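You operate a simulated robot arm through the tools that you are given. There is no shell and no other tool. Be economical: measure what you need, move in short steps, check, and stop when the job is done.

The job below is to be done with a simulated robot arm. You get a single attempt, and the scene is never put back.

## Task
Set the post up for the new batch card and start the heat.
Fine: heat switch off first; hot water and strength knobs as on the card, speed knob to 50 %, reset, heat on and left running.
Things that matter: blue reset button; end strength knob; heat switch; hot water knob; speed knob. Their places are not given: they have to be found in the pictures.

It is judged by the outcome, as a careful person would: the job done as asked, and still so three seconds after it is handed in. It fails if anything else is knocked over, pushed out of place, dropped, spilled or broken.

## Robot
A 7-joint arm with a two-finger parallel gripper, fixed in place. Base frame: the origin is at the foot of the arm, x ahead of it, y to its left, z up. Units: m, rad, N and s.
With the tool pointing down near the work surface it reaches from about 0.2 to 0.68 m from the base axis. Its first joint turns from -1.152 to 1.152 rad. Payload 2.4 kg.
Tool frame: the origin (TCP) lies between the finger pads and is the grasp point; the fingertips stand 0.03 m ahead of it; z points along the fingers, y is the line along which they close. The gripper opens to 0.094 m. The fingers are 0.028 m wide and 0.01 m thick; the gripper's body (0.05 by 0.096 m) begins 0.055 m behind the TCP.
Orientation is that of the tool frame in the base frame, as [roll, pitch, yaw] about the fixed x, y, z axes, in that order (R = Rz(yaw) Ry(pitch) Rx(roll)). With the fingers straight down and closing along the base's y, the tool's x points along the base's -x, its y along +y and its z along -z.

## Interface
- The arm moves only by the tool play_rows. Its argument "series" is a list of rows, each a list of 7 numbers: the shift along the tool's x, y, z in units of 500 mm (1.0 is 500 mm), then the turn, a rotation vector about the tool's x, y, z in units of 180 degrees (1.0 is 180 degrees), then the closure in counts, from 0 (fully open) to 255 (shut). In form: [[dx, dy, dz, ax, ay, az, gripper], ...]. A call has 1 to 8 rows; each row is the pose to reach, as a shift and turn from the pose commanded when the call began, along the tool's axes at that moment. A call with a number of a shift or a turn outside -1 to 1 is refused whole. Each row takes 0.2 s and may step no farther than 0.05 m and 0.15 rad from the row before; otherwise, or with a gripper value out of range, the whole call is refused. A pose out of reach is approached as far as the arm can. The call stops where the force on the tool passes 50 N (or 10 N more than at its start, if that is more) or the arm is blocked; 0.2 s more then pass. The fingers move at their own pace (about 0.153 m/s each) and stop on an object; they squeeze with about 34 N. The grip force told is the motor's: it shows also when the fingers shut on nothing. Time passes only in rows, and 0.2 s behind the last, so rows that repeat a pose let the fingers close. The reply holds the time, the measured pose of the TCP, the force on the tool along the base axes, the opening and the grip force, in the units named above and with some noise, with the torque about the TCP (base axes, N m) and any sound that the robot's microphone picked up.
- Cameras (640 x 400 px; columns grow to the right, rows downward): "scene" is fixed at [0.0637, 0.5005, 1.4555]; the picture's right is [-0.42, -0.91, 0.00], its down [-0.42, 0.19, -0.89] and it looks along [0.81, -0.37, -0.46] (base axes); focal length 314 px, centre (320, 200). "wrist" rides on the gripper at [0.076, 0.014, -0.102] in the tool frame; the picture's right is [-0.18, 0.98, 0.00], its down [-0.75, -0.14, -0.64] and it looks along [-0.63, -0.12, 0.77] (tool axes); focal length 243 px, centre (320, 200).
- snapshot(camera): a new picture of that camera. It takes no simulated time.
- probe_pixels(camera, pixels): for up to 12 pixels [column, row] of the newest picture of that camera ("zoom" is the newest enlarged one), the place [x, y, z] in the base frame of the surface seen there, good to about 0.002 m. It takes no simulated time.
- zoom(camera, box): a new picture of the part [left, top, right, bottom] of that camera's present view, enlarged. It takes no simulated time.
- close_job(): hands the job in; it is judged then, once.

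Work in short steps. Measure before you move; look again where a grasp or a placing could have gone wrong, and mend it. You have 80 turns and 46 pictures in all, those below and enlarged ones among them. Open the gripper and draw the arm clear of the work before you hand the job in, unless the task says otherwise; then end with one line.

The tools are called after ">>>" as name(argument=value, ...) on one line, values as JSON. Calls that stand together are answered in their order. play_rows: Moves the arm, as the interface text tells. Its arguments: {"type":"object","properties":{"series":{"type":"array","items":{"type":"array","items":{"type":"number"}}}},"required":["series"]} The other tools are called the same way: snapshot (camera) takes a picture; probe_pixels (camera, pixels) gives the place of the surface under pixels of a picture; zoom (camera, box) takes an enlarged picture of a part of a camera's view; close_job () hands the job in.

At the start:

```text
time: 0.0
tcp_pos: [0.2995, 0.177, 1.3318]
tool_rot: [3.141, -0.001, 3.14]
contact_force: [0.4, 0.7, 0.0]
torque: [0.01, -0.01, 0.04]
grip_width: 0.0941
finger_force: 0.0
```

scene: 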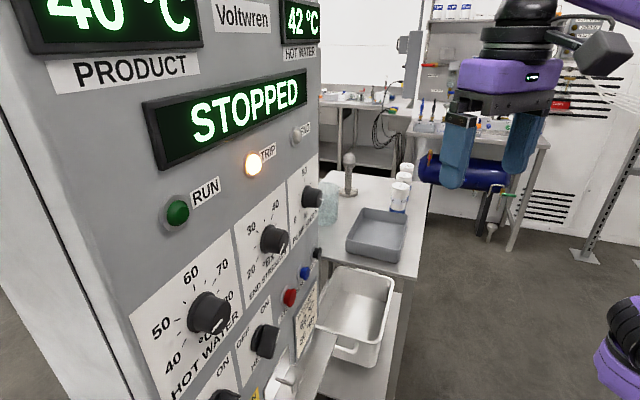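
wrist: 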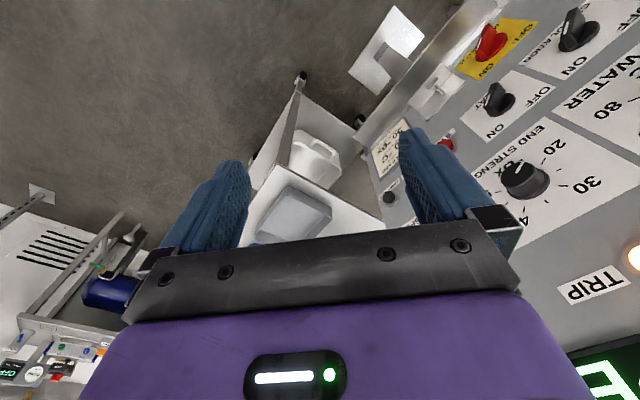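

The panel is on the left of the scene picture, with the card at about (307,320). I enlarge the panel parts and the card.

>>> zoom(camera="scene", box=[130, 160, 340, 400])

>>> zoom(camera="wrist", box=[340, 0, 640, 240])

>>> zoom(camera="scene", box=[270, 240, 340, 370])

```text
1.67 times, centred on (235, 280) of scene
```

zoom: 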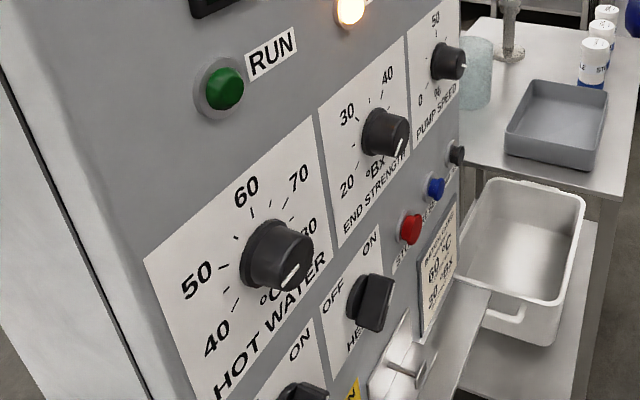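

```text
1.67 times, centred on (490, 120) of wrist
```

zoom: 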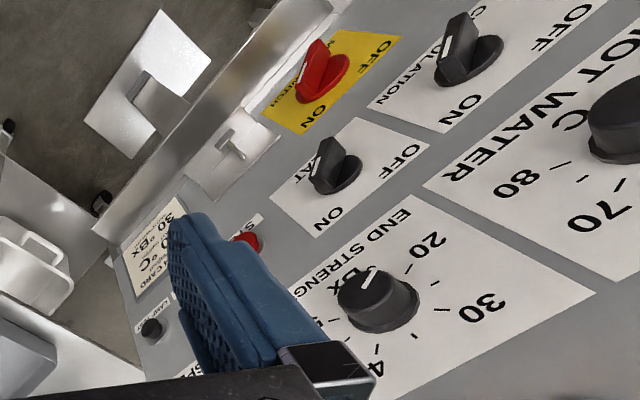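

```text
3.08 times, centred on (305, 305) of scene
```

zoom: 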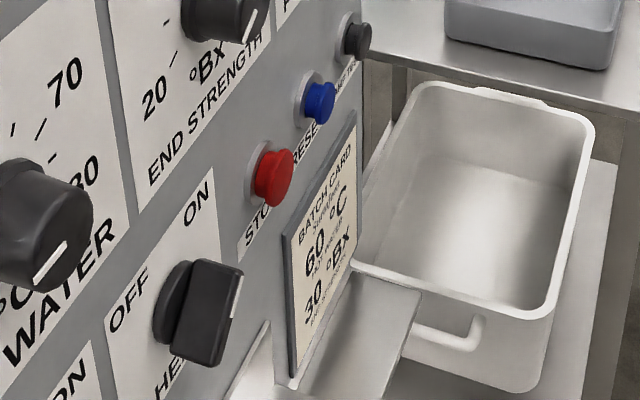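

The card seems to read 60 °C and 30 °Bx. I measure the panel's plane and the knobs in the scene picture.

>>> snapshot(camera="scene")

>>> probe_pixels(camera="scene", pixels=[[120, 200], [230, 230], [215, 312], [280, 242], [318, 197], [266, 342], [290, 297], [304, 272], [310, 315], [302, 345], [178, 212], [316, 254]])

>>> zoom(camera="scene", box=[285, 280, 325, 360])

>>> probe_pixels(camera="wrist", pixels=[[498, 98], [525, 180], [490, 45], [575, 35], [450, 142], [385, 160], [389, 197], [620, 70], [560, 230], [500, 60], [430, 95]])

```text
40 pictures are left
```

scene: 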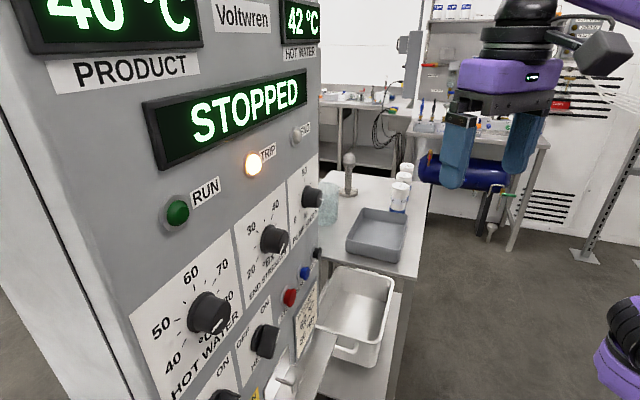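

```text
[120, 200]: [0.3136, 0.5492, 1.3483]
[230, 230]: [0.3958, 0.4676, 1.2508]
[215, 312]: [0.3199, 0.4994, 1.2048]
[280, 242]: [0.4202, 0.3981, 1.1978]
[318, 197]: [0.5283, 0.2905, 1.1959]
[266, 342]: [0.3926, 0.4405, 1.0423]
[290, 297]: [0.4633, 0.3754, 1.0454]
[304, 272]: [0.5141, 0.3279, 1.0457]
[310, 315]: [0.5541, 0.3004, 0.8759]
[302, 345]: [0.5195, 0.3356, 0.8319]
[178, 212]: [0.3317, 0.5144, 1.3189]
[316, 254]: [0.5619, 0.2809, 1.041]
```

```text
5.00 times, centred on (305, 320) of scene
```

zoom: 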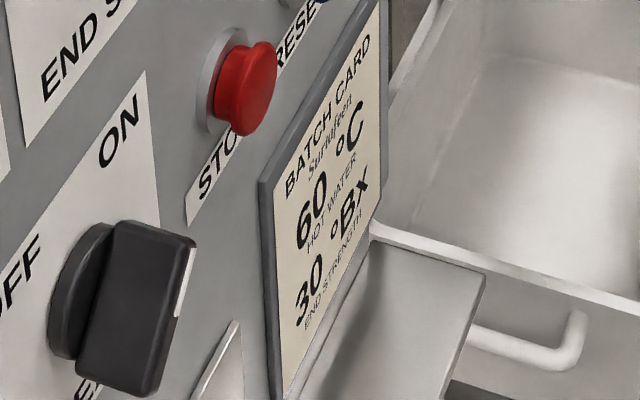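

```text
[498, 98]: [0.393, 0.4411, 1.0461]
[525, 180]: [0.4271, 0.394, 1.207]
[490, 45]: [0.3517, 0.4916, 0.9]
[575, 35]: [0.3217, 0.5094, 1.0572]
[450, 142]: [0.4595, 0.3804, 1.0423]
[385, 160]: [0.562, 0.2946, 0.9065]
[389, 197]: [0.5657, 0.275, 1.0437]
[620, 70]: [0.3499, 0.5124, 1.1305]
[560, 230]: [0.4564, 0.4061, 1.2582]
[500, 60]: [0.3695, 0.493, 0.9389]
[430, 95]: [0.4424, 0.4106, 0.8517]
```

The panel is the vertical plane x+y≈0.863, facing the arm at 45°. The card reads 60 °C and 30 °Bx. I turn the tool in place until it faces the panel squarely.

>>> play_rows(series=[[0, 0, 0, -0.01629, -0.03932, -0.01629, 0], [0, 0, 0, -0.03258, -0.07864, -0.03258, 0], [0, 0, 0, -0.04887, -0.11796, -0.04887, 0], [0, 0, 0, -0.06516, -0.15728, -0.06516, 0], [0, 0, 0, -0.08145, -0.1966, -0.08145, 0], [0, 0, 0, -0.09774, -0.23592, -0.09774, 0]])

>>> play_rows(series=[[0, 0, 0, -0.01629, -0.03932, -0.01629, 0], [0, 0, 0, -0.03258, -0.07864, -0.03258, 0], [0, 0, 0, -0.04887, -0.11796, -0.04887, 0], [0, 0, 0, -0.06516, -0.15728, -0.06516, 0], [0, 0, 0, -0.08145, -0.1966, -0.08145, 0], [0, 0, 0, -0.09774, -0.23592, -0.09774, 0]])

>>> snapshot(camera="wrist")

```text
time: 1.4
tcp_pos: [0.2994, 0.177, 1.3309]
tool_rot: [2.911, 0.774, -2.911]
contact_force: [0.5, -0.1, -0.2]
torque: [-0.01, -0.02, 0.02]
grip_width: 0.0937
finger_force: 0.0
```

```text
time: 2.8
tcp_pos: [0.3003, 0.176, 1.3317]
tool_rot: [-0.658, 1.569, 0.13]
contact_force: [-0.9, 0.1, -0.6]
torque: [0.01, 0.0, 0.01]
grip_width: 0.0938
finger_force: 0.1
```

```text
38 pictures are left
```

wrist: 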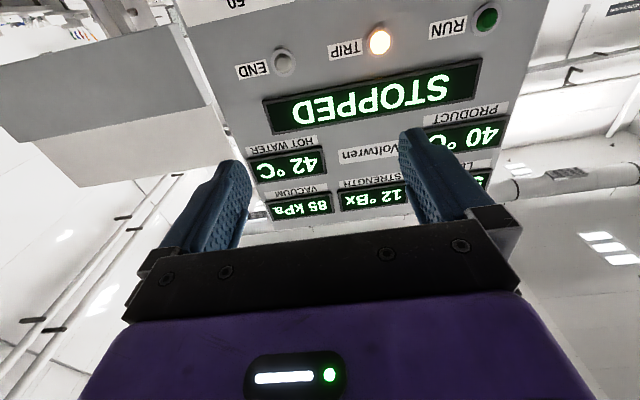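

The tool now faces the panel, but the camera looks up at the displays. I lower the tool by 0.25 m and shift it a bit left, back from the panel.

>>> play_rows(series=[[0.07, 0.02, 0, 0, 0, 0, 0], [0.15, 0.04, 0, 0, 0, 0, 0], [0.23, 0.06, 0, 0, 0, 0, 0], [0.31, 0.08, 0, 0, 0, 0, 0], [0.39, 0.1, 0, 0, 0, 0, 0], [0.47, 0.12, 0, 0, 0, 0, 0], [0.54, 0.14, 0, 0, 0, 0, 0]])

>>> snapshot(camera="wrist")

```text
time: 4.4
tcp_pos: [0.2998, 0.1766, 1.3312]
tool_rot: [2.533, 1.57, -2.966]
contact_force: [0.3, -0.4, -0.8]
torque: [0.01, 0.02, 0.01]
grip_width: 0.0945
finger_force: 0.0
out of reach, approached as far as the arm can: row 1, 2, 3, 4, 5, 6, 7
```

```text
37 pictures are left
```

wrist: 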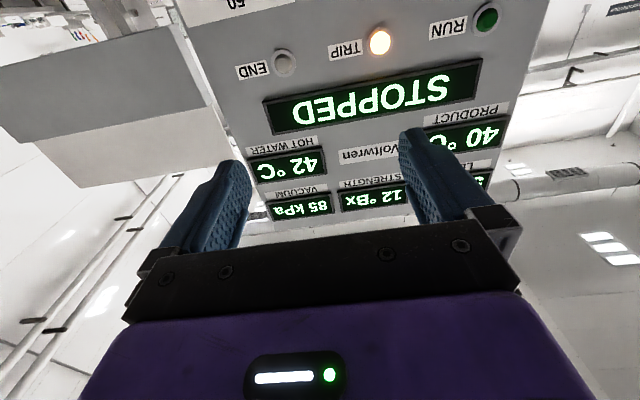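

Going down from here is out of reach, probably because the arm is folded too tightly. I move toward the panel first and watch the pose.

>>> play_rows(series=[[0, 0.02, 0.08, 0, 0, 0, 0], [0, 0.04, 0.16, 0, 0, 0, 0], [0, 0.08, 0.22, 0, 0, 0, 0]])

>>> play_rows(series=[[0.06, 0, 0, 0, 0, 0, 0], [0.12, 0, 0, 0, 0, 0, 0]])

>>> snapshot(camera="scene")

```text
time: 5.2
tcp_pos: [0.3494, 0.2743, 1.3343]
tool_rot: [-0.617, 1.57, 0.166]
contact_force: [-0.7, -0.4, 0.0]
torque: [0.03, 0.04, 0.02]
grip_width: 0.094
finger_force: 0.1
```

```text
time: 5.8
tcp_pos: [0.3654, 0.2585, 1.2763]
tool_rot: [-1.928, 1.567, -1.194]
contact_force: [-6.9, 5.6, -0.2]
torque: [0.03, 0.03, -0.64]
grip_width: 0.0941
finger_force: 0.1
```

```text
36 pictures are left
```

scene: 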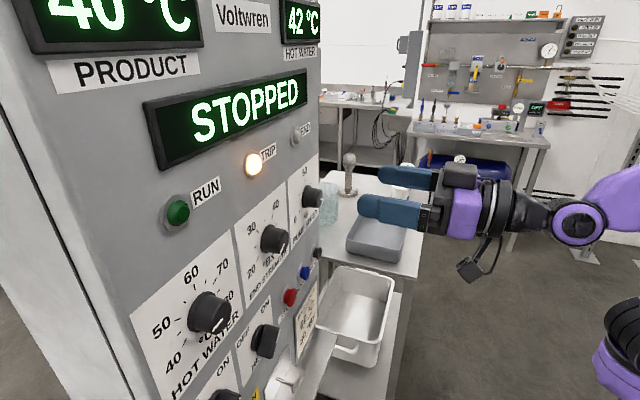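

The last reading shows a side force of about 9 N and a small shift in the pose. I hold still for two rows to see whether it stays.

>>> play_rows(series=[[0, 0, 0, 0, 0, 0, 0], [0, 0, 0, 0, 0, 0, 0]])

>>> snapshot(camera="wrist")

```text
time: 6.4
tcp_pos: [0.3519, 0.2717, 1.2753]
tool_rot: [-0.173, 1.57, 0.615]
contact_force: [-0.5, 0.6, -0.9]
torque: [0.01, -0.01, 0.01]
grip_width: 0.0941
finger_force: 0.0
```

```text
35 pictures are left
```

wrist: 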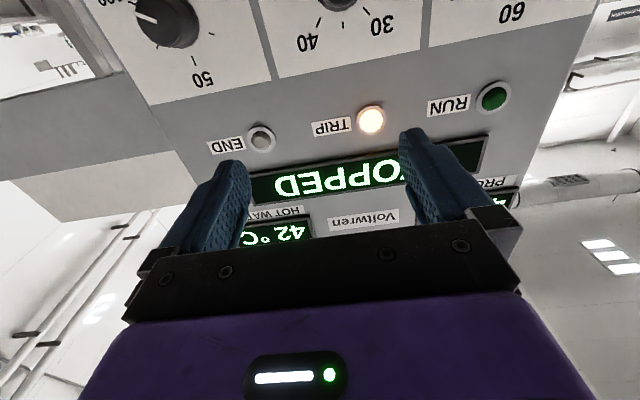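

That was only a passing effect, and the arm is settled and square. I continue downward.

>>> play_rows(series=[[0.06, 0, 0, 0, 0, 0, 0], [0.12, 0, 0, 0, 0, 0, 0], [0.18, 0.02, 0, 0, 0, 0, 0], [0.24, 0.04, 0, 0, 0, 0, 0], [0.3, 0.06, 0, 0, 0, 0, 0], [0.36, 0.08, 0, 0, 0, 0, 0], [0.36, 0.08, 0, 0, 0, 0, 0]])

>>> snapshot(camera="wrist")

```text
time: 8.0
tcp_pos: [0.3225, 0.2982, 1.0932]
tool_rot: [0.327, 1.569, 1.112]
contact_force: [0.0, -0.1, 0.2]
torque: [0.02, -0.01, 0.03]
grip_width: 0.0941
finger_force: 0.1
```

```text
34 pictures are left
```

wrist: 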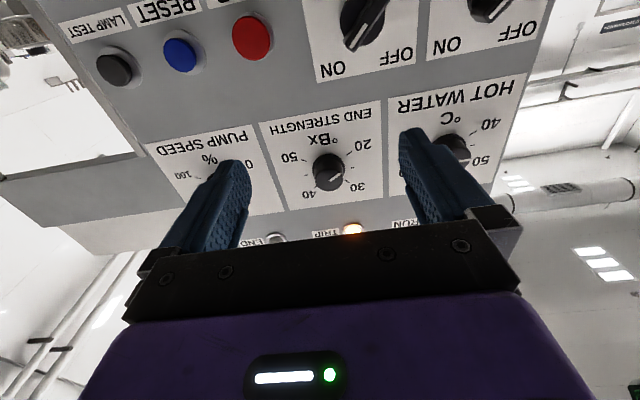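

All the controls are in view, upside-down. I enlarge the switch row and the knob row.

>>> zoom(camera="wrist", box=[300, 0, 560, 100])

>>> zoom(camera="wrist", box=[250, 90, 410, 230])

>>> probe_pixels(camera="wrist", pixels=[[333, 68], [396, 54], [447, 45], [516, 32], [346, 40], [384, 8], [357, 147], [363, 186], [328, 164], [290, 158], [313, 195], [180, 55]])

```text
2.46 times, centred on (430, 50) of wrist
```

zoom: 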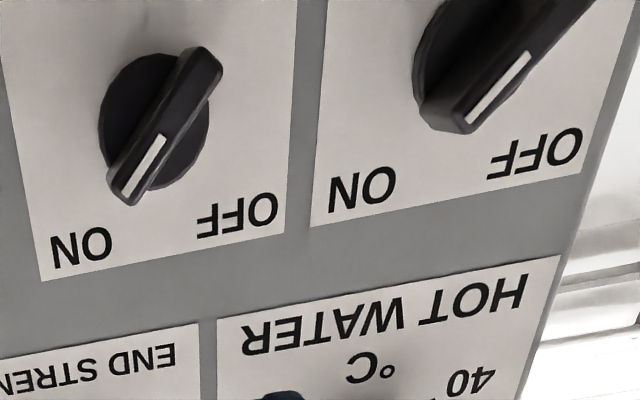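

```text
2.86 times, centred on (330, 160) of wrist
```

zoom: 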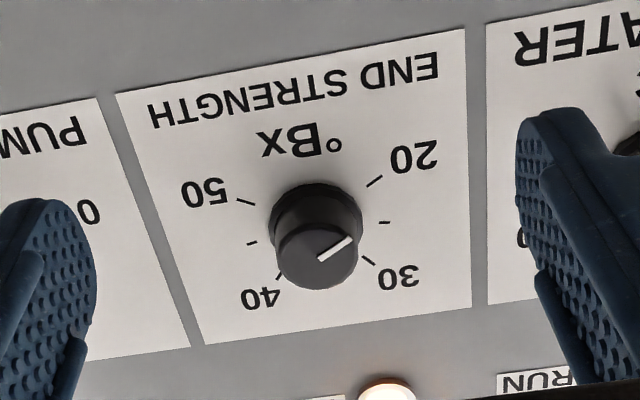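

```text
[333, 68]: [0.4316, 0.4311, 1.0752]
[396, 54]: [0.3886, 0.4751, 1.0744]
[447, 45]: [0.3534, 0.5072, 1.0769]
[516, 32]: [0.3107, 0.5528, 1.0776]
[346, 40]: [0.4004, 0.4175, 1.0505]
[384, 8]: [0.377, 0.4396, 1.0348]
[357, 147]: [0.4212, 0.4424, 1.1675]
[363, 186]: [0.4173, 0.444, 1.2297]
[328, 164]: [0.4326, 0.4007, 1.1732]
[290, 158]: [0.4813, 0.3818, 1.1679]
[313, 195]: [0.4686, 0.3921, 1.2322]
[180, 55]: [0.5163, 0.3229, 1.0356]
```

The switch's pointer is toward ON (346,40); ON is on the right and OFF on the left, so it needs a 90° turn anticlockwise. I line up in front of it at centre u≈-0.03, z≈1.045, with the fingers across the bar, stopping short for a check.

>>> play_rows(series=[[0.016, 0.016, 0.02, 0, 0, 0.04, 60], [0.032, 0.032, 0.04, 0, 0, 0.08, 100], [0.048, 0.048, 0.06, 0, 0, 0.12, 100], [0.064, 0.064, 0.08, 0, 0, 0.16, 100], [0.08, 0.08, 0.1, 0, 0, 0.2, 100], [0.0964, 0.0954, 0.12, 0, 0, 0.25, 100], [0.0964, 0.0954, 0.12, 0, 0, 0.25, 100]])

>>> snapshot(camera="wrist")

>>> zoom(camera="scene", box=[200, 240, 360, 400])

```text
refused: row 6 steps farther than a row can; nothing moved
```

```text
31 pictures are left
```

wrist: 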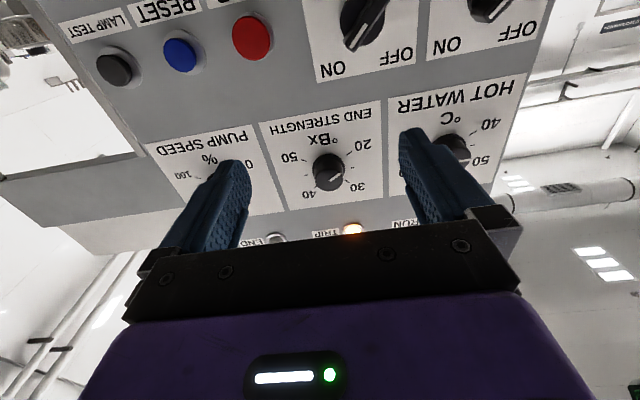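

```text
2.50 times, centred on (280, 320) of scene
```

zoom: 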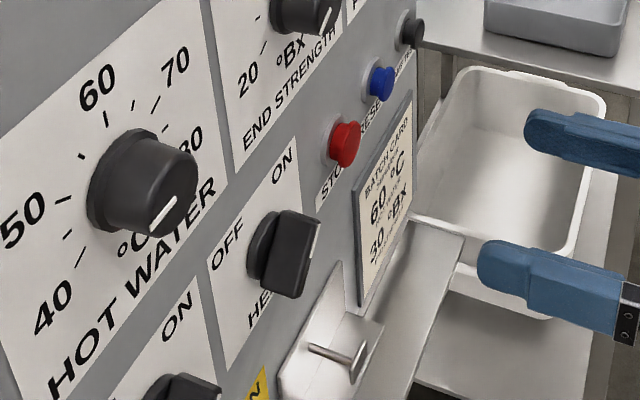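

The last row turned slightly too far per step. I repeat it with even steps.

>>> play_rows(series=[[0.016, 0.016, 0.02, 0, 0, 0.042, 60], [0.032, 0.032, 0.04, 0, 0, 0.084, 100], [0.048, 0.048, 0.06, 0, 0, 0.126, 100], [0.064, 0.064, 0.08, 0, 0, 0.168, 100], [0.08, 0.08, 0.1, 0, 0, 0.21, 100], [0.0964, 0.0954, 0.12, 0, 0, 0.25, 100], [0.0964, 0.0954, 0.12, 0, 0, 0.25, 100]])

>>> snapshot(camera="wrist")

```text
time: 9.6
tcp_pos: [0.3319, 0.3751, 1.046]
tool_rot: [1.57, 0.784, 2.358]
contact_force: [0.6, 0.6, 0.5]
torque: [-0.02, 0.0, -0.01]
grip_width: 0.0572
finger_force: 0.1
```

```text
29 pictures are left
```

wrist: 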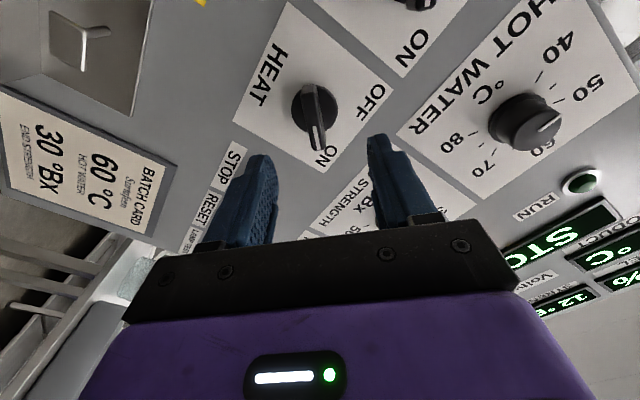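

The fingers straddle the bar's direction, and the card clearly reads 60 °C and 30 °Bx. I probe the switch disc and handle.

>>> probe_pixels(camera="wrist", pixels=[[294, 107], [335, 102], [312, 90], [318, 146], [313, 118], [311, 130], [323, 132], [322, 160], [374, 93], [496, 120], [524, 118], [548, 124]])

>>> zoom(camera="wrist", box=[420, 20, 640, 200])

```text
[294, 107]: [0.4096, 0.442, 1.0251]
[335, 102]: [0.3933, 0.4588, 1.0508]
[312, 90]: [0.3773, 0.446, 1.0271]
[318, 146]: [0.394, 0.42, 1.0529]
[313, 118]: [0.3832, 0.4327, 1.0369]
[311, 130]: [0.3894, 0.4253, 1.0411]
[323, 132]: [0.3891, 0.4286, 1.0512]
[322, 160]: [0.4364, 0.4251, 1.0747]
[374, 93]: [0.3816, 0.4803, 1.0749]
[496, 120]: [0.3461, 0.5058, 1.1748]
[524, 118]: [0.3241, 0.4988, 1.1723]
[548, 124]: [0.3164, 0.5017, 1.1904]
```

```text
2.22 times, centred on (530, 110) of wrist
```

zoom: 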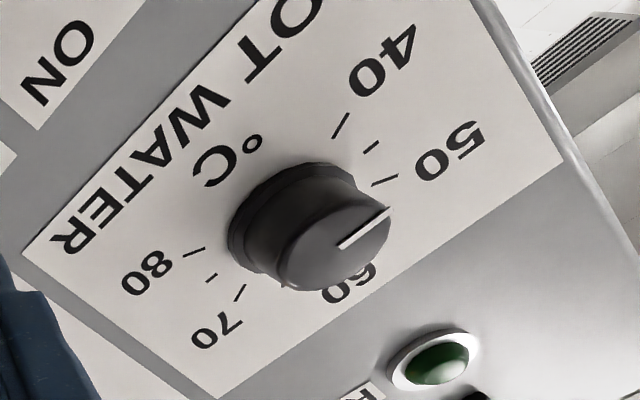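

Switch centre is about u=-0.033, z=1.041, front at n≈0.033. I nudge over, advance until the tips are around the bar, and close.

>>> play_rows(series=[[0.0106, -0.0036, 0.04, 0, 0, 0, 100], [0.0106, -0.0036, 0.09, 0, 0, 0, 100], [0.0106, -0.0036, 0.13, 0, 0, 0, 100], [0.0106, -0.0036, 0.13, 0, 0, 0, 255], [0.0106, -0.0036, 0.13, 0, 0, 0, 255]])

```text
time: 10.8
tcp_pos: [0.3773, 0.4202, 1.039]
tool_rot: [1.576, 0.785, 2.355]
contact_force: [7.0, -1.3, -8.8]
torque: [0.14, -0.11, 0.25]
grip_width: 0.0119
finger_force: 45.3
```

The bar is held (opening 0.012 m). I turn it anticlockwise toward OFF in two halves.

>>> play_rows(series=[[0, 0, 0, 0, 0, -0.042, 255], [0, 0, 0, 0, 0, -0.084, 255], [0, 0, 0, 0, 0, -0.126, 255], [0, 0, 0, 0, 0, -0.168, 255], [0, 0, 0, 0, 0, -0.21, 255], [0, 0, 0, 0, 0, -0.25, 255]])

>>> play_rows(series=[[0, 0, 0, 0, 0, -0.042, 255], [0, 0, 0, 0, 0, -0.084, 255], [0, 0, 0, 0, 0, -0.126, 255], [0, 0, 0, 0, 0, -0.168, 255], [0, 0, 0, 0, 0, -0.21, 255], [0, 0, 0, 0, 0, -0.25, 255]])

```text
time: 12.2
tcp_pos: [0.3778, 0.4218, 1.0389]
tool_rot: [-2.622, 1.561, -1.845]
contact_force: [7.2, -19.0, -22.1]
torque: [0.3, -0.2, 0.19]
grip_width: 0.0117
finger_force: 44.7
```

```text
time: 13.6
tcp_pos: [0.3799, 0.4207, 1.0399]
tool_rot: [-1.578, 0.782, -0.802]
contact_force: [4.2, -25.6, -16.9]
torque: [0.02, 0.22, -0.08]
grip_width: 0.0115
finger_force: 44.5
```

It turned the full 90°. I release, back off and look.

>>> play_rows(series=[[0, 0, 0, 0, 0, 0, 100], [0, 0, 0, 0, 0, 0, 100], [0, 0, -0.08, 0, 0, 0, 100], [0, 0, -0.16, 0, 0, 0, 100], [0, 0, -0.16, 0, 0, 0, 100]])

>>> snapshot(camera="wrist")

>>> snapshot(camera="scene")

```text
time: 14.8
tcp_pos: [0.3202, 0.3668, 1.0406]
tool_rot: [-1.57, 0.785, -0.785]
contact_force: [-0.3, 0.4, 0.4]
torque: [0.03, 0.01, 0.0]
grip_width: 0.0573
finger_force: 0.1
```

```text
27 pictures are left
```

wrist: 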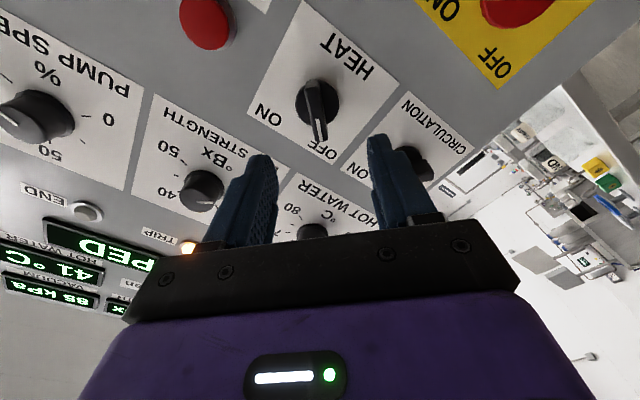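

```text
26 pictures are left
```

scene: 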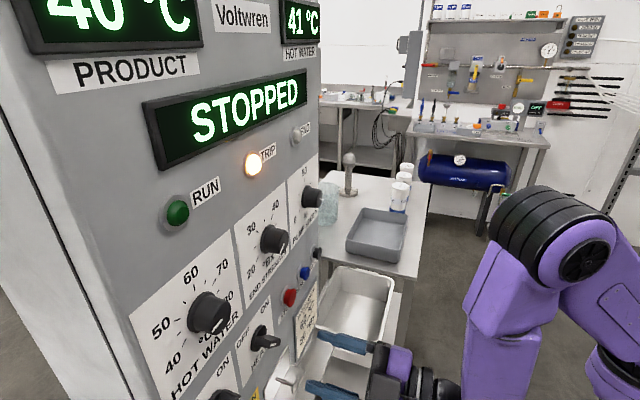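

Heat is OFF now (wrist picture, pointer to OFF at (322,140)). Next I square the tool again and take a viewpoint in front of the knob row.

>>> play_rows(series=[[-0.006, -0.03, -0.05, 0, 0, 0.042, 60], [-0.012, -0.06, -0.06, 0, 0, 0.084, 0], [-0.02, -0.09, -0.06, 0, 0, 0.126, 0], [-0.026, -0.12, -0.06, 0, 0, 0.168, 0], [-0.032, -0.15, -0.06, 0, 0, 0.21, 0], [-0.038, -0.188, -0.06, 0, 0, 0.25, 0], [-0.038, -0.188, -0.06, 0, 0, 0.25, 0]])

>>> zoom(camera="wrist", box=[240, 60, 410, 220])

```text
time: 16.4
tcp_pos: [0.3362, 0.3089, 1.1202]
tool_rot: [1.611, 1.57, 2.397]
contact_force: [-0.8, 0.2, -1.0]
torque: [0.01, -0.01, 0.02]
grip_width: 0.094
finger_force: 0.1
```

```text
2.50 times, centred on (325, 140) of wrist
```

zoom: 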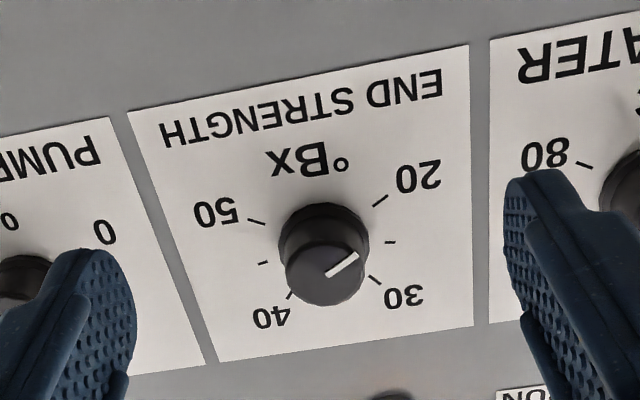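

By projecting the ticks, the end strength knob has centre u=0.0252, z=1.1885; 20 sits at -120° and 30 at -40°, and the pointer is now near 20. I move left for the same view of the hot water knob.

>>> play_rows(series=[[0, 0.08, 0, 0, 0, 0, 0], [0, 0.16, 0, 0, 0, 0, 0], [0, 0.24, 0, 0, 0, 0, 0], [0, 0.298, 0, 0, 0, 0, 0], [0, 0.298, 0, 0, 0, 0, 0]])

>>> zoom(camera="wrist", box=[240, 60, 410, 220])

```text
time: 17.6
tcp_pos: [0.2291, 0.4159, 1.1233]
tool_rot: [-1.652, 1.57, -0.871]
contact_force: [-0.8, 0.1, 0.4]
torque: [0.01, 0.01, 0.0]
grip_width: 0.0941
finger_force: 0.1
```

```text
2.50 times, centred on (325, 140) of wrist
```

zoom: 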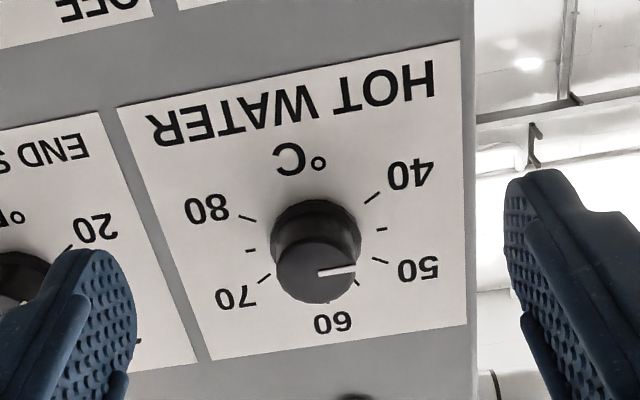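

Hot water knob: centre u≈-0.1225, z≈1.188, pointer at -92° (45 °C); 60 is straight up, so it needs about +92°. I line up with a counter-turn of -46°.

>>> play_rows(series=[[-0.022, -0.0032, 0.02, 0, 0, -0.043, 60], [-0.045, -0.0064, 0.04, 0, 0, -0.086, 92], [-0.067, -0.0096, 0.06, 0, 0, -0.129, 92], [-0.09, -0.0128, 0.09, 0, 0, -0.172, 92], [-0.112, -0.016, 0.12, 0, 0, -0.215, 92], [-0.135, -0.0192, 0.128, 0, 0, -0.2556, 92], [-0.135, -0.0192, 0.128, 0, 0, -0.2556, 92]])

>>> snapshot(camera="wrist")

```text
time: 19.2
tcp_pos: [0.2826, 0.4537, 1.188]
tool_rot: [-1.571, 0.766, -0.785]
contact_force: [0.6, -0.9, -0.2]
torque: [-0.03, 0.01, 0.03]
grip_width: 0.0601
finger_force: 0.1
```

```text
23 pictures are left
```

wrist: 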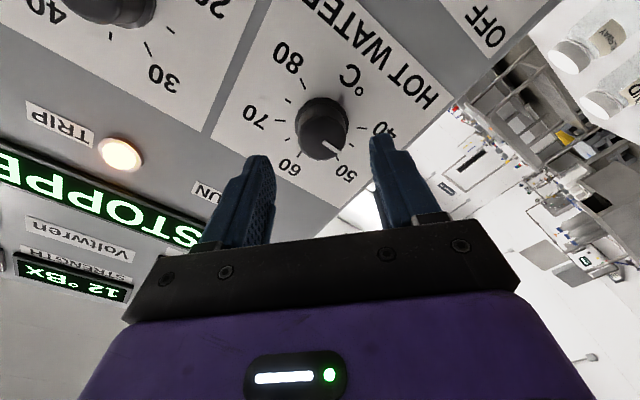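

The knob sits between the fingers at (322,130). I advance to n≈0.042 and grip.

>>> play_rows(series=[[-0.002, 0.002, 0.05, 0, 0, 0, 92], [-0.002, 0.002, 0.095, 0, 0, 0, 92], [-0.002, 0.002, 0.095, 0, 0, 0, 255], [-0.002, 0.002, 0.095, 0, 0, 0, 255]])

```text
time: 20.2
tcp_pos: [0.3162, 0.4854, 1.1866]
tool_rot: [-1.571, 0.767, -0.786]
contact_force: [-3.6, -6.1, -1.6]
torque: [-0.01, -0.01, -0.24]
grip_width: 0.0393
finger_force: 45.6
```

The knob is gripped (0.039 m). I turn it clockwise 92°.

>>> play_rows(series=[[0, 0, 0, 0, 0, 0.0426, 255], [0, 0, 0, 0, 0, 0.0852, 255], [0, 0, 0, 0, 0, 0.1278, 255], [0, 0, 0, 0, 0, 0.1704, 255], [0, 0, 0, 0, 0, 0.213, 255], [0, 0, 0, 0, 0, 0.2556, 255]])

>>> play_rows(series=[[0, 0, 0, 0, 0, 0.0426, 255], [0, 0, 0, 0, 0, 0.0852, 255], [0, 0, 0, 0, 0, 0.1278, 255], [0, 0, 0, 0, 0, 0.1704, 255], [0, 0, 0, 0, 0, 0.213, 255], [0, 0, 0, 0, 0, 0.2556, 255]])

>>> play_rows(series=[[0, 0, 0, 0, 0, 0, 92], [0, 0, 0, 0, 0, 0, 92], [0, 0, -0.08, 0, 0, 0, 92], [0, 0, -0.1, 0, 0, 0, 92], [0, 0, -0.1, 0, 0, 0, 92]])

>>> zoom(camera="wrist", box=[240, 40, 410, 200])

>>> zoom(camera="scene", box=[130, 230, 250, 400])

```text
time: 21.6
tcp_pos: [0.3138, 0.4879, 1.1871]
tool_rot: [2.825, 1.565, -2.667]
contact_force: [2.0, 13.8, -16.3]
torque: [0.2, -0.25, 0.23]
grip_width: 0.0394
finger_force: 44.4
```

```text
time: 23.0
tcp_pos: [0.3137, 0.4898, 1.1878]
tool_rot: [1.57, 0.767, 2.366]
contact_force: [-12.1, 16.7, -6.0]
torque: [-0.43, 0.4, 0.86]
grip_width: 0.0393
finger_force: 45.2
```

```text
time: 24.2
tcp_pos: [0.2804, 0.4527, 1.1886]
tool_rot: [1.571, 0.767, 2.356]
contact_force: [-0.2, -0.1, 0.6]
torque: [0.02, -0.01, 0.0]
grip_width: 0.0602
finger_force: 0.0
```

```text
2.50 times, centred on (325, 120) of wrist
```

zoom: 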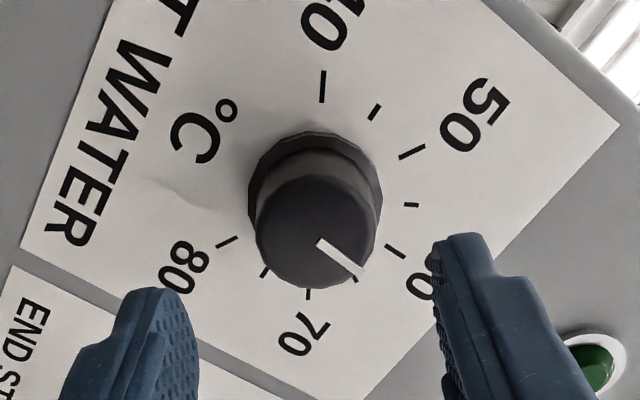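

```text
2.35 times, centred on (190, 315) of scene
```

zoom: 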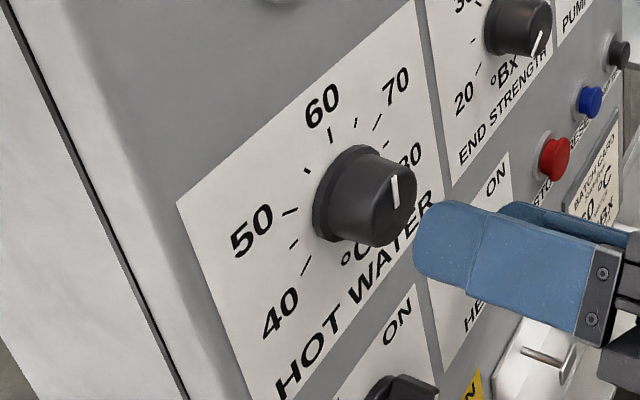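

Both views put the pointer near 60, slightly past it. I check more sharply with tighter enlargements from both cameras.

>>> zoom(camera="scene", box=[170, 270, 250, 350])

>>> zoom(camera="wrist", box=[295, 90, 375, 170])

```text
5.00 times, centred on (210, 310) of scene
```

zoom: 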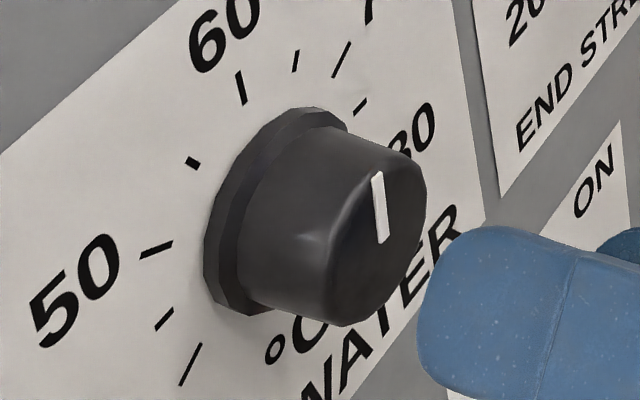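

```text
5.00 times, centred on (335, 130) of wrist
```

zoom: 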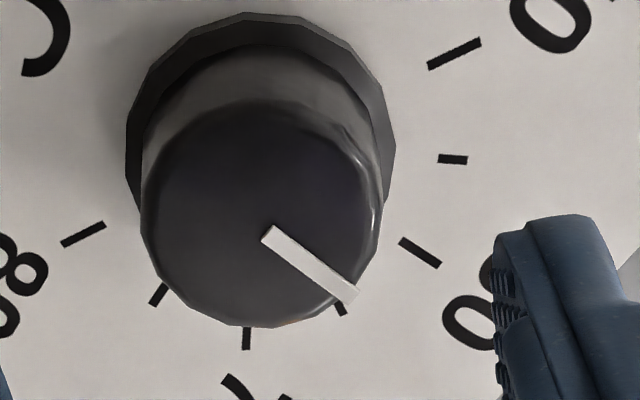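

Against the 60 tick, the pointer is about 6° past it in both views. I grip again and turn back 6°, then go back to the squared view.

>>> play_rows(series=[[0, 0, 0.05, 0, 0, 0, 92], [0, 0, 0.1, 0, 0, 0, 92], [0, 0, 0.1, 0, 0, 0, 255], [0, 0, 0.1, 0, 0, 0, 255], [0, 0, 0.1, 0, 0, -0.0167, 255], [0, 0, 0.1, 0, 0, -0.0333, 255], [0, 0, 0.1, 0, 0, -0.0333, 255]])

>>> play_rows(series=[[0, 0, 0, 0, 0, 0, 92], [0, 0, 0, 0, 0, 0, 92], [0, 0, -0.08, 0, 0, 0, 92], [0, 0, -0.1, 0, 0, 0, 92], [0, 0, -0.1, 0, 0, 0, 92]])

>>> zoom(camera="scene", box=[170, 270, 250, 350])

>>> zoom(camera="wrist", box=[295, 90, 375, 170])

```text
time: 25.8
tcp_pos: [0.3136, 0.4881, 1.1892]
tool_rot: [1.565, 0.874, 2.355]
contact_force: [-13.5, -6.6, 13.1]
torque: [-0.27, 0.22, 0.97]
grip_width: 0.0397
finger_force: 44.8
```

```text
time: 27.0
tcp_pos: [0.2782, 0.4508, 1.1896]
tool_rot: [1.571, 0.872, 2.355]
contact_force: [-0.2, 0.2, 0.5]
torque: [-0.01, -0.02, 0.01]
grip_width: 0.0602
finger_force: 0.0
```

```text
5.00 times, centred on (210, 310) of scene
```

zoom: 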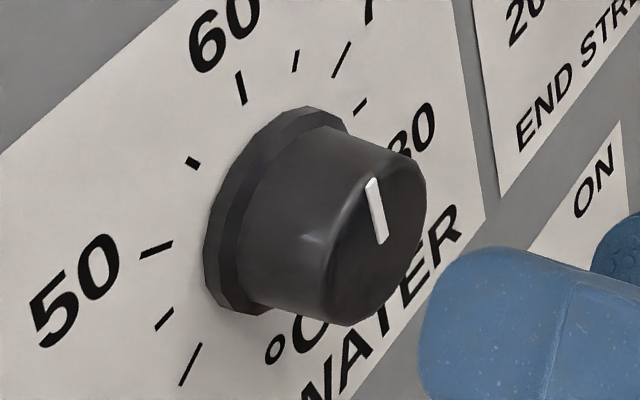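

```text
5.00 times, centred on (335, 130) of wrist
```

zoom: 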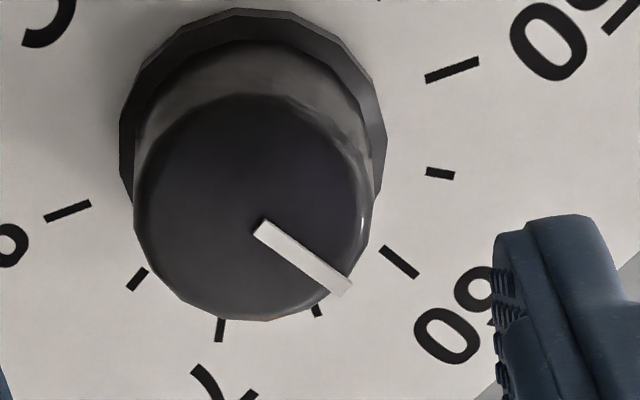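

Now the two views read -2° and +2.7°, so hot water is at 60 within reading error. I travel right to the end strength knob, turning the tool to -40° on the way.

>>> play_rows(series=[[-0.0235, -0.0284, 0, 0, 0, -0.0444, 92], [-0.047, -0.0568, 0, 0, 0, -0.0888, 92], [-0.0705, -0.0851, 0, 0, 0, -0.1332, 92], [-0.094, -0.1135, 0, 0, 0, -0.1776, 92], [-0.1175, -0.1419, 0, 0, 0, -0.222, 92], [-0.141, -0.1703, 0, 0, 0, -0.2664, 92], [-0.1645, -0.1986, 0, 0, 0, -0.3108, 92], [-0.188, -0.227, 0, 0, 0, -0.3552, 92]])

>>> play_rows(series=[[0, 0, 0, 0, 0, -0.0444, 92], [0, 0, 0, 0, 0, -0.089, 92], [0, 0, 0, 0, 0, -0.089, 92]])

>>> zoom(camera="wrist", box=[240, 40, 410, 200])

```text
time: 28.8
tcp_pos: [0.3833, 0.348, 1.1865]
tool_rot: [-1.572, 1.149, -0.784]
contact_force: [0.3, -0.4, 0.6]
torque: [0.01, -0.01, 0.01]
grip_width: 0.0604
finger_force: 0.0
```

```text
time: 29.6
tcp_pos: [0.3845, 0.3468, 1.1889]
tool_rot: [-1.569, 0.87, -0.786]
contact_force: [0.2, 0.5, 0.1]
torque: [0.0, -0.02, 0.0]
grip_width: 0.06
finger_force: 0.1
```

```text
2.50 times, centred on (325, 120) of wrist
```

zoom: 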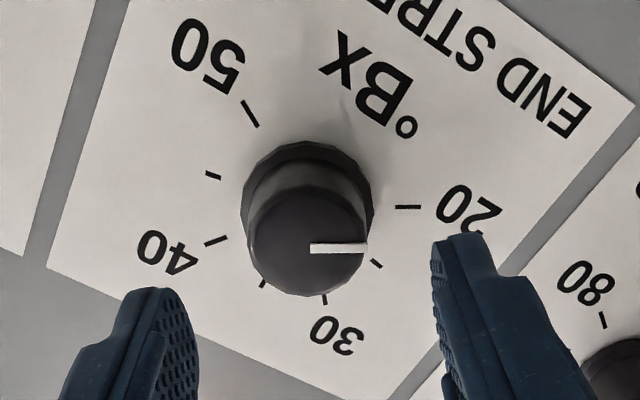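

The pointer lies parallel to the 20 tick, so 30 is 80° clockwise. I grip and turn 78°, since the last knob gained a few degrees, then check.

>>> play_rows(series=[[-0.002, 0.002, 0.05, 0, 0, 0, 92], [-0.002, 0.002, 0.102, 0, 0, 0, 92], [-0.002, 0.002, 0.102, 0, 0, 0, 255], [-0.002, 0.002, 0.102, 0, 0, 0, 255]])

>>> play_rows(series=[[0, 0, 0, 0, 0, 0.0433, 255], [0, 0, 0, 0, 0, 0.0866, 255], [0, 0, 0, 0, 0, 0.13, 255], [0, 0, 0, 0, 0, 0.1733, 255], [0, 0, 0, 0, 0, 0.2166, 255]])

>>> play_rows(series=[[0, 0, 0, 0, 0, 0.0433, 255], [0, 0, 0, 0, 0, 0.0866, 255], [0, 0, 0, 0, 0, 0.13, 255], [0, 0, 0, 0, 0, 0.1733, 255], [0, 0, 0, 0, 0, 0.2166, 255], [0, 0, 0, 0, 0, 0.2166, 255]])

>>> play_rows(series=[[0, 0, 0, 0, 0, 0, 92], [0, 0, 0, 0, 0, 0, 92], [0, 0, -0.08, 0, 0, 0, 92], [0, 0, -0.1, 0, 0, 0, 92], [0, 0, -0.1, 0, 0, 0, 92]])

>>> zoom(camera="wrist", box=[295, 90, 375, 170])

>>> zoom(camera="scene", box=[235, 200, 315, 280])

```text
time: 30.6
tcp_pos: [0.4193, 0.3838, 1.1886]
tool_rot: [-1.565, 0.876, -0.784]
contact_force: [-6.1, -16.2, 7.7]
torque: [0.36, -0.3, 0.05]
grip_width: 0.0394
finger_force: 45.0
```

```text
time: 31.8
tcp_pos: [0.4193, 0.3841, 1.1886]
tool_rot: [-1.215, 1.558, -0.432]
contact_force: [-2.3, -13.3, 17.2]
torque: [-0.14, 0.11, -0.44]
grip_width: 0.0397
finger_force: 44.8
```

```text
time: 33.2
tcp_pos: [0.4183, 0.3852, 1.1893]
tool_rot: [1.56, 0.902, 2.349]
contact_force: [0.2, -6.3, 16.8]
torque: [0.39, -0.43, -0.44]
grip_width: 0.0396
finger_force: 44.8
```

```text
time: 34.4
tcp_pos: [0.3837, 0.3485, 1.1891]
tool_rot: [1.57, 0.907, 2.357]
contact_force: [-0.7, -0.3, 0.4]
torque: [0.01, 0.01, 0.01]
grip_width: 0.0601
finger_force: 0.2
```

```text
5.00 times, centred on (335, 130) of wrist
```

zoom: 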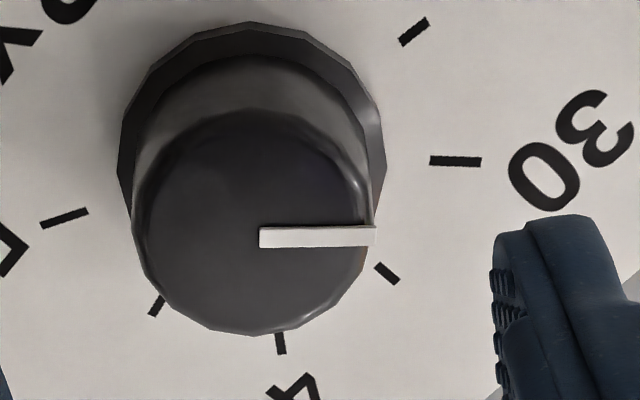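

```text
5.00 times, centred on (275, 240) of scene
```

zoom: 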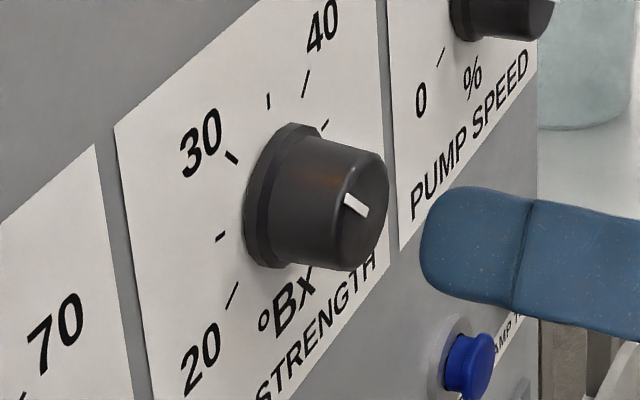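

The pointer is at about -43°, with the 30 tick at -40°. I grip again and add 3° clockwise.

>>> play_rows(series=[[0, 0, 0.05, 0, 0, 0, 92], [0, 0, 0.1, 0, 0, 0, 92], [0, 0, 0.1, 0, 0, 0, 255], [0, 0, 0.1, 0, 0, 0, 255], [0, 0, 0.1, 0, 0, 0.008, 255], [0, 0, 0.1, 0, 0, 0.0165, 255], [0, 0, 0.1, 0, 0, 0.0165, 255]])

>>> play_rows(series=[[0, 0, 0, 0, 0, 0, 92], [0, 0, 0, 0, 0, 0, 92], [0, 0, -0.08, 0, 0, 0, 92], [0, 0, -0.1, 0, 0, 0, 92], [0, 0, -0.1, 0, 0, 0, 92]])

>>> zoom(camera="wrist", box=[295, 90, 375, 170])

```text
time: 36.0
tcp_pos: [0.419, 0.3844, 1.1885]
tool_rot: [1.566, 0.855, 2.356]
contact_force: [-7.3, -1.8, 4.5]
torque: [-0.25, 0.25, 0.28]
grip_width: 0.0393
finger_force: 45.0
```

```text
time: 37.2
tcp_pos: [0.3813, 0.3476, 1.1887]
tool_rot: [1.573, 0.853, 2.357]
contact_force: [-0.1, 0.1, 0.3]
torque: [-0.01, -0.01, 0.03]
grip_width: 0.0601
finger_force: 0.0
```

```text
5.00 times, centred on (335, 130) of wrist
```

zoom: 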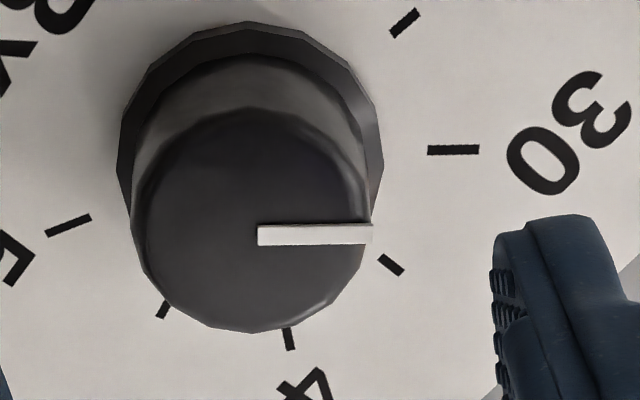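

The pointer is now parallel to the 30 tick. I back off and move right to view the speed knob squarely.

>>> play_rows(series=[[-0.0143, -0.051, -0.04, 0, 0, -0.038, 60], [-0.0286, -0.102, -0.08, 0, 0, -0.076, 0], [-0.043, -0.153, -0.118, 0, 0, -0.114, 0], [-0.0573, -0.205, -0.118, 0, 0, -0.152, 0], [-0.0716, -0.256, -0.118, 0, 0, -0.19, 0], [-0.086, -0.307, -0.118, 0, 0, -0.2278, 0], [-0.086, -0.307, -0.118, 0, 0, -0.2278, 0]])

>>> zoom(camera="wrist", box=[240, 60, 410, 220])

```text
time: 38.8
tcp_pos: [0.4437, 0.2058, 1.1177]
tool_rot: [-1.213, 1.568, -0.425]
contact_force: [0.0, 0.0, -0.5]
torque: [0.0, -0.03, 0.02]
grip_width: 0.0939
finger_force: 0.0
```

```text
2.50 times, centred on (325, 140) of wrist
```

zoom: 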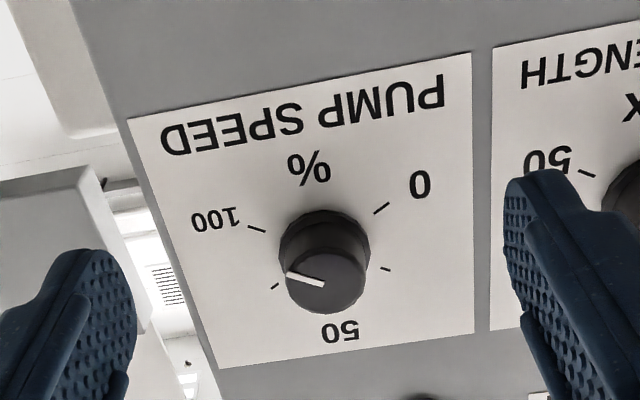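

Speed knob: centre u≈0.174, z≈1.1885, pointer at about +115° (about 98 %); 50 is straight up. I line up with the tool pre-turned +57° so I can turn it anticlockwise.

>>> play_rows(series=[[-0.017, -0.0015, 0.015, 0, 0, 0.0396, 60], [-0.034, -0.003, 0.03, 0, 0, 0.0792, 92], [-0.051, -0.0045, 0.045, 0, 0, 0.1188, 92], [-0.068, -0.006, 0.06, 0, 0, 0.1584, 92], [-0.085, -0.0075, 0.075, 0, 0, 0.198, 92], [-0.102, -0.009, 0.09, 0, 0, 0.2376, 92], [-0.119, -0.0105, 0.105, 0, 0, 0.2772, 92], [-0.137, -0.0118, 0.118, 0, 0, 0.3167, 92]])

>>> zoom(camera="wrist", box=[240, 40, 410, 200])

```text
time: 40.6
tcp_pos: [0.4908, 0.2414, 1.1875]
tool_rot: [1.571, 0.571, 2.355]
contact_force: [0.2, 1.0, 0.2]
torque: [-0.01, -0.02, 0.01]
grip_width: 0.0603
finger_force: 0.1
```

```text
2.50 times, centred on (325, 120) of wrist
```

zoom: 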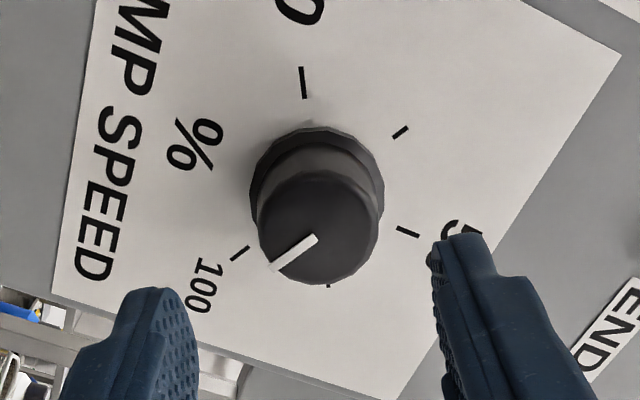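

The knob is between the fingers. I advance, grip and turn anticlockwise 115°.

>>> play_rows(series=[[0.0025, 0.0016, 0.05, 0, 0, 0, 92], [0.0025, 0.0016, 0.1, 0, 0, 0, 92], [0.0025, 0.0016, 0.1, 0, 0, 0, 255], [0.0025, 0.0016, 0.1, 0, 0, 0, 255]])

>>> play_rows(series=[[0, 0, 0, 0, 0, -0.0426, 255], [0, 0, 0, 0, 0, -0.0852, 255], [0, 0, 0, 0, 0, -0.1278, 255], [0, 0, 0, 0, 0, -0.1704, 255], [0, 0, 0, 0, 0, -0.213, 255], [0, 0, 0, 0, 0, -0.2556, 255], [0, 0, 0, 0, 0, -0.2982, 255], [0, 0, 0, 0, 0, -0.3408, 255]])

>>> play_rows(series=[[0, 0, 0, 0, 0, -0.0426, 255], [0, 0, 0, 0, 0, -0.0852, 255], [0, 0, 0, 0, 0, -0.1278, 255], [0, 0, 0, 0, 0, -0.1704, 255], [0, 0, 0, 0, 0, -0.213, 255], [0, 0, 0, 0, 0, -0.2556, 255], [0, 0, 0, 0, 0, -0.298, 255], [0, 0, 0, 0, 0, -0.298, 255]])

>>> play_rows(series=[[0, 0, 0, 0, 0, 0, 92], [0, 0, 0, 0, 0, 0, 92], [0, 0, -0.08, 0, 0, 0, 92], [0, 0, -0.1, 0, 0, 0, 92], [0, 0, -0.1, 0, 0, 0, 92]])

>>> zoom(camera="wrist", box=[295, 90, 375, 170])

>>> zoom(camera="scene", box=[275, 155, 355, 235])

```text
time: 41.6
tcp_pos: [0.5231, 0.2804, 1.1885]
tool_rot: [1.567, 0.576, 2.356]
contact_force: [-11.3, -4.4, 4.3]
torque: [0.02, -0.06, 0.25]
grip_width: 0.0396
finger_force: 44.8
```

```text
time: 43.4
tcp_pos: [0.5239, 0.2788, 1.1889]
tool_rot: [-1.565, 1.493, -0.78]
contact_force: [-18.2, -9.0, 7.1]
torque: [0.23, -0.25, 0.34]
grip_width: 0.0395
finger_force: 45.2
```

```text
time: 45.2
tcp_pos: [0.5247, 0.278, 1.1889]
tool_rot: [-1.565, 0.558, -0.785]
contact_force: [-6.8, -14.5, 16.2]
torque: [0.38, -0.36, 0.41]
grip_width: 0.0394
finger_force: 45.3
```

```text
time: 46.4
tcp_pos: [0.4884, 0.2437, 1.1888]
tool_rot: [-1.571, 0.559, -0.785]
contact_force: [-0.4, 0.6, 0.8]
torque: [0.0, -0.01, 0.01]
grip_width: 0.0601
finger_force: 0.1
```

```text
5.00 times, centred on (335, 130) of wrist
```

zoom: 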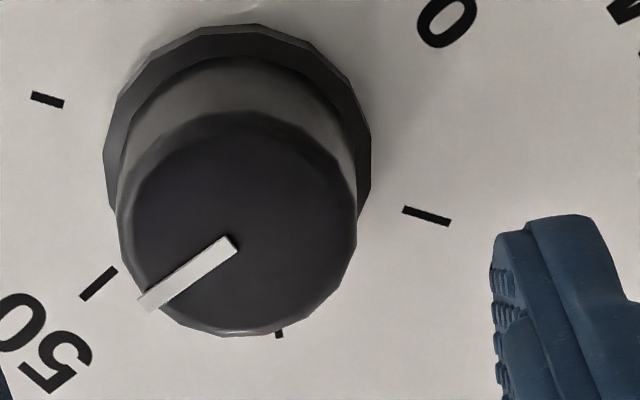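

```text
5.00 times, centred on (315, 195) of scene
```

zoom: 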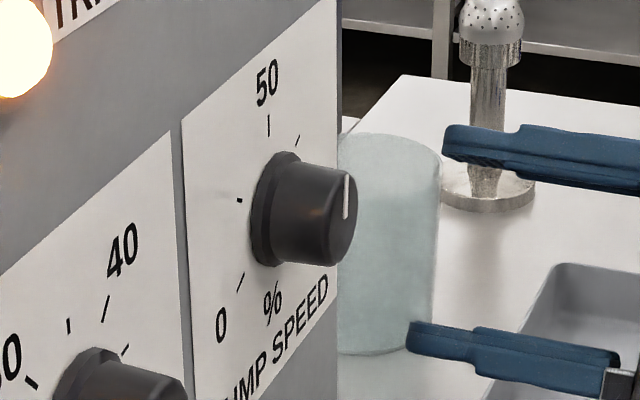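

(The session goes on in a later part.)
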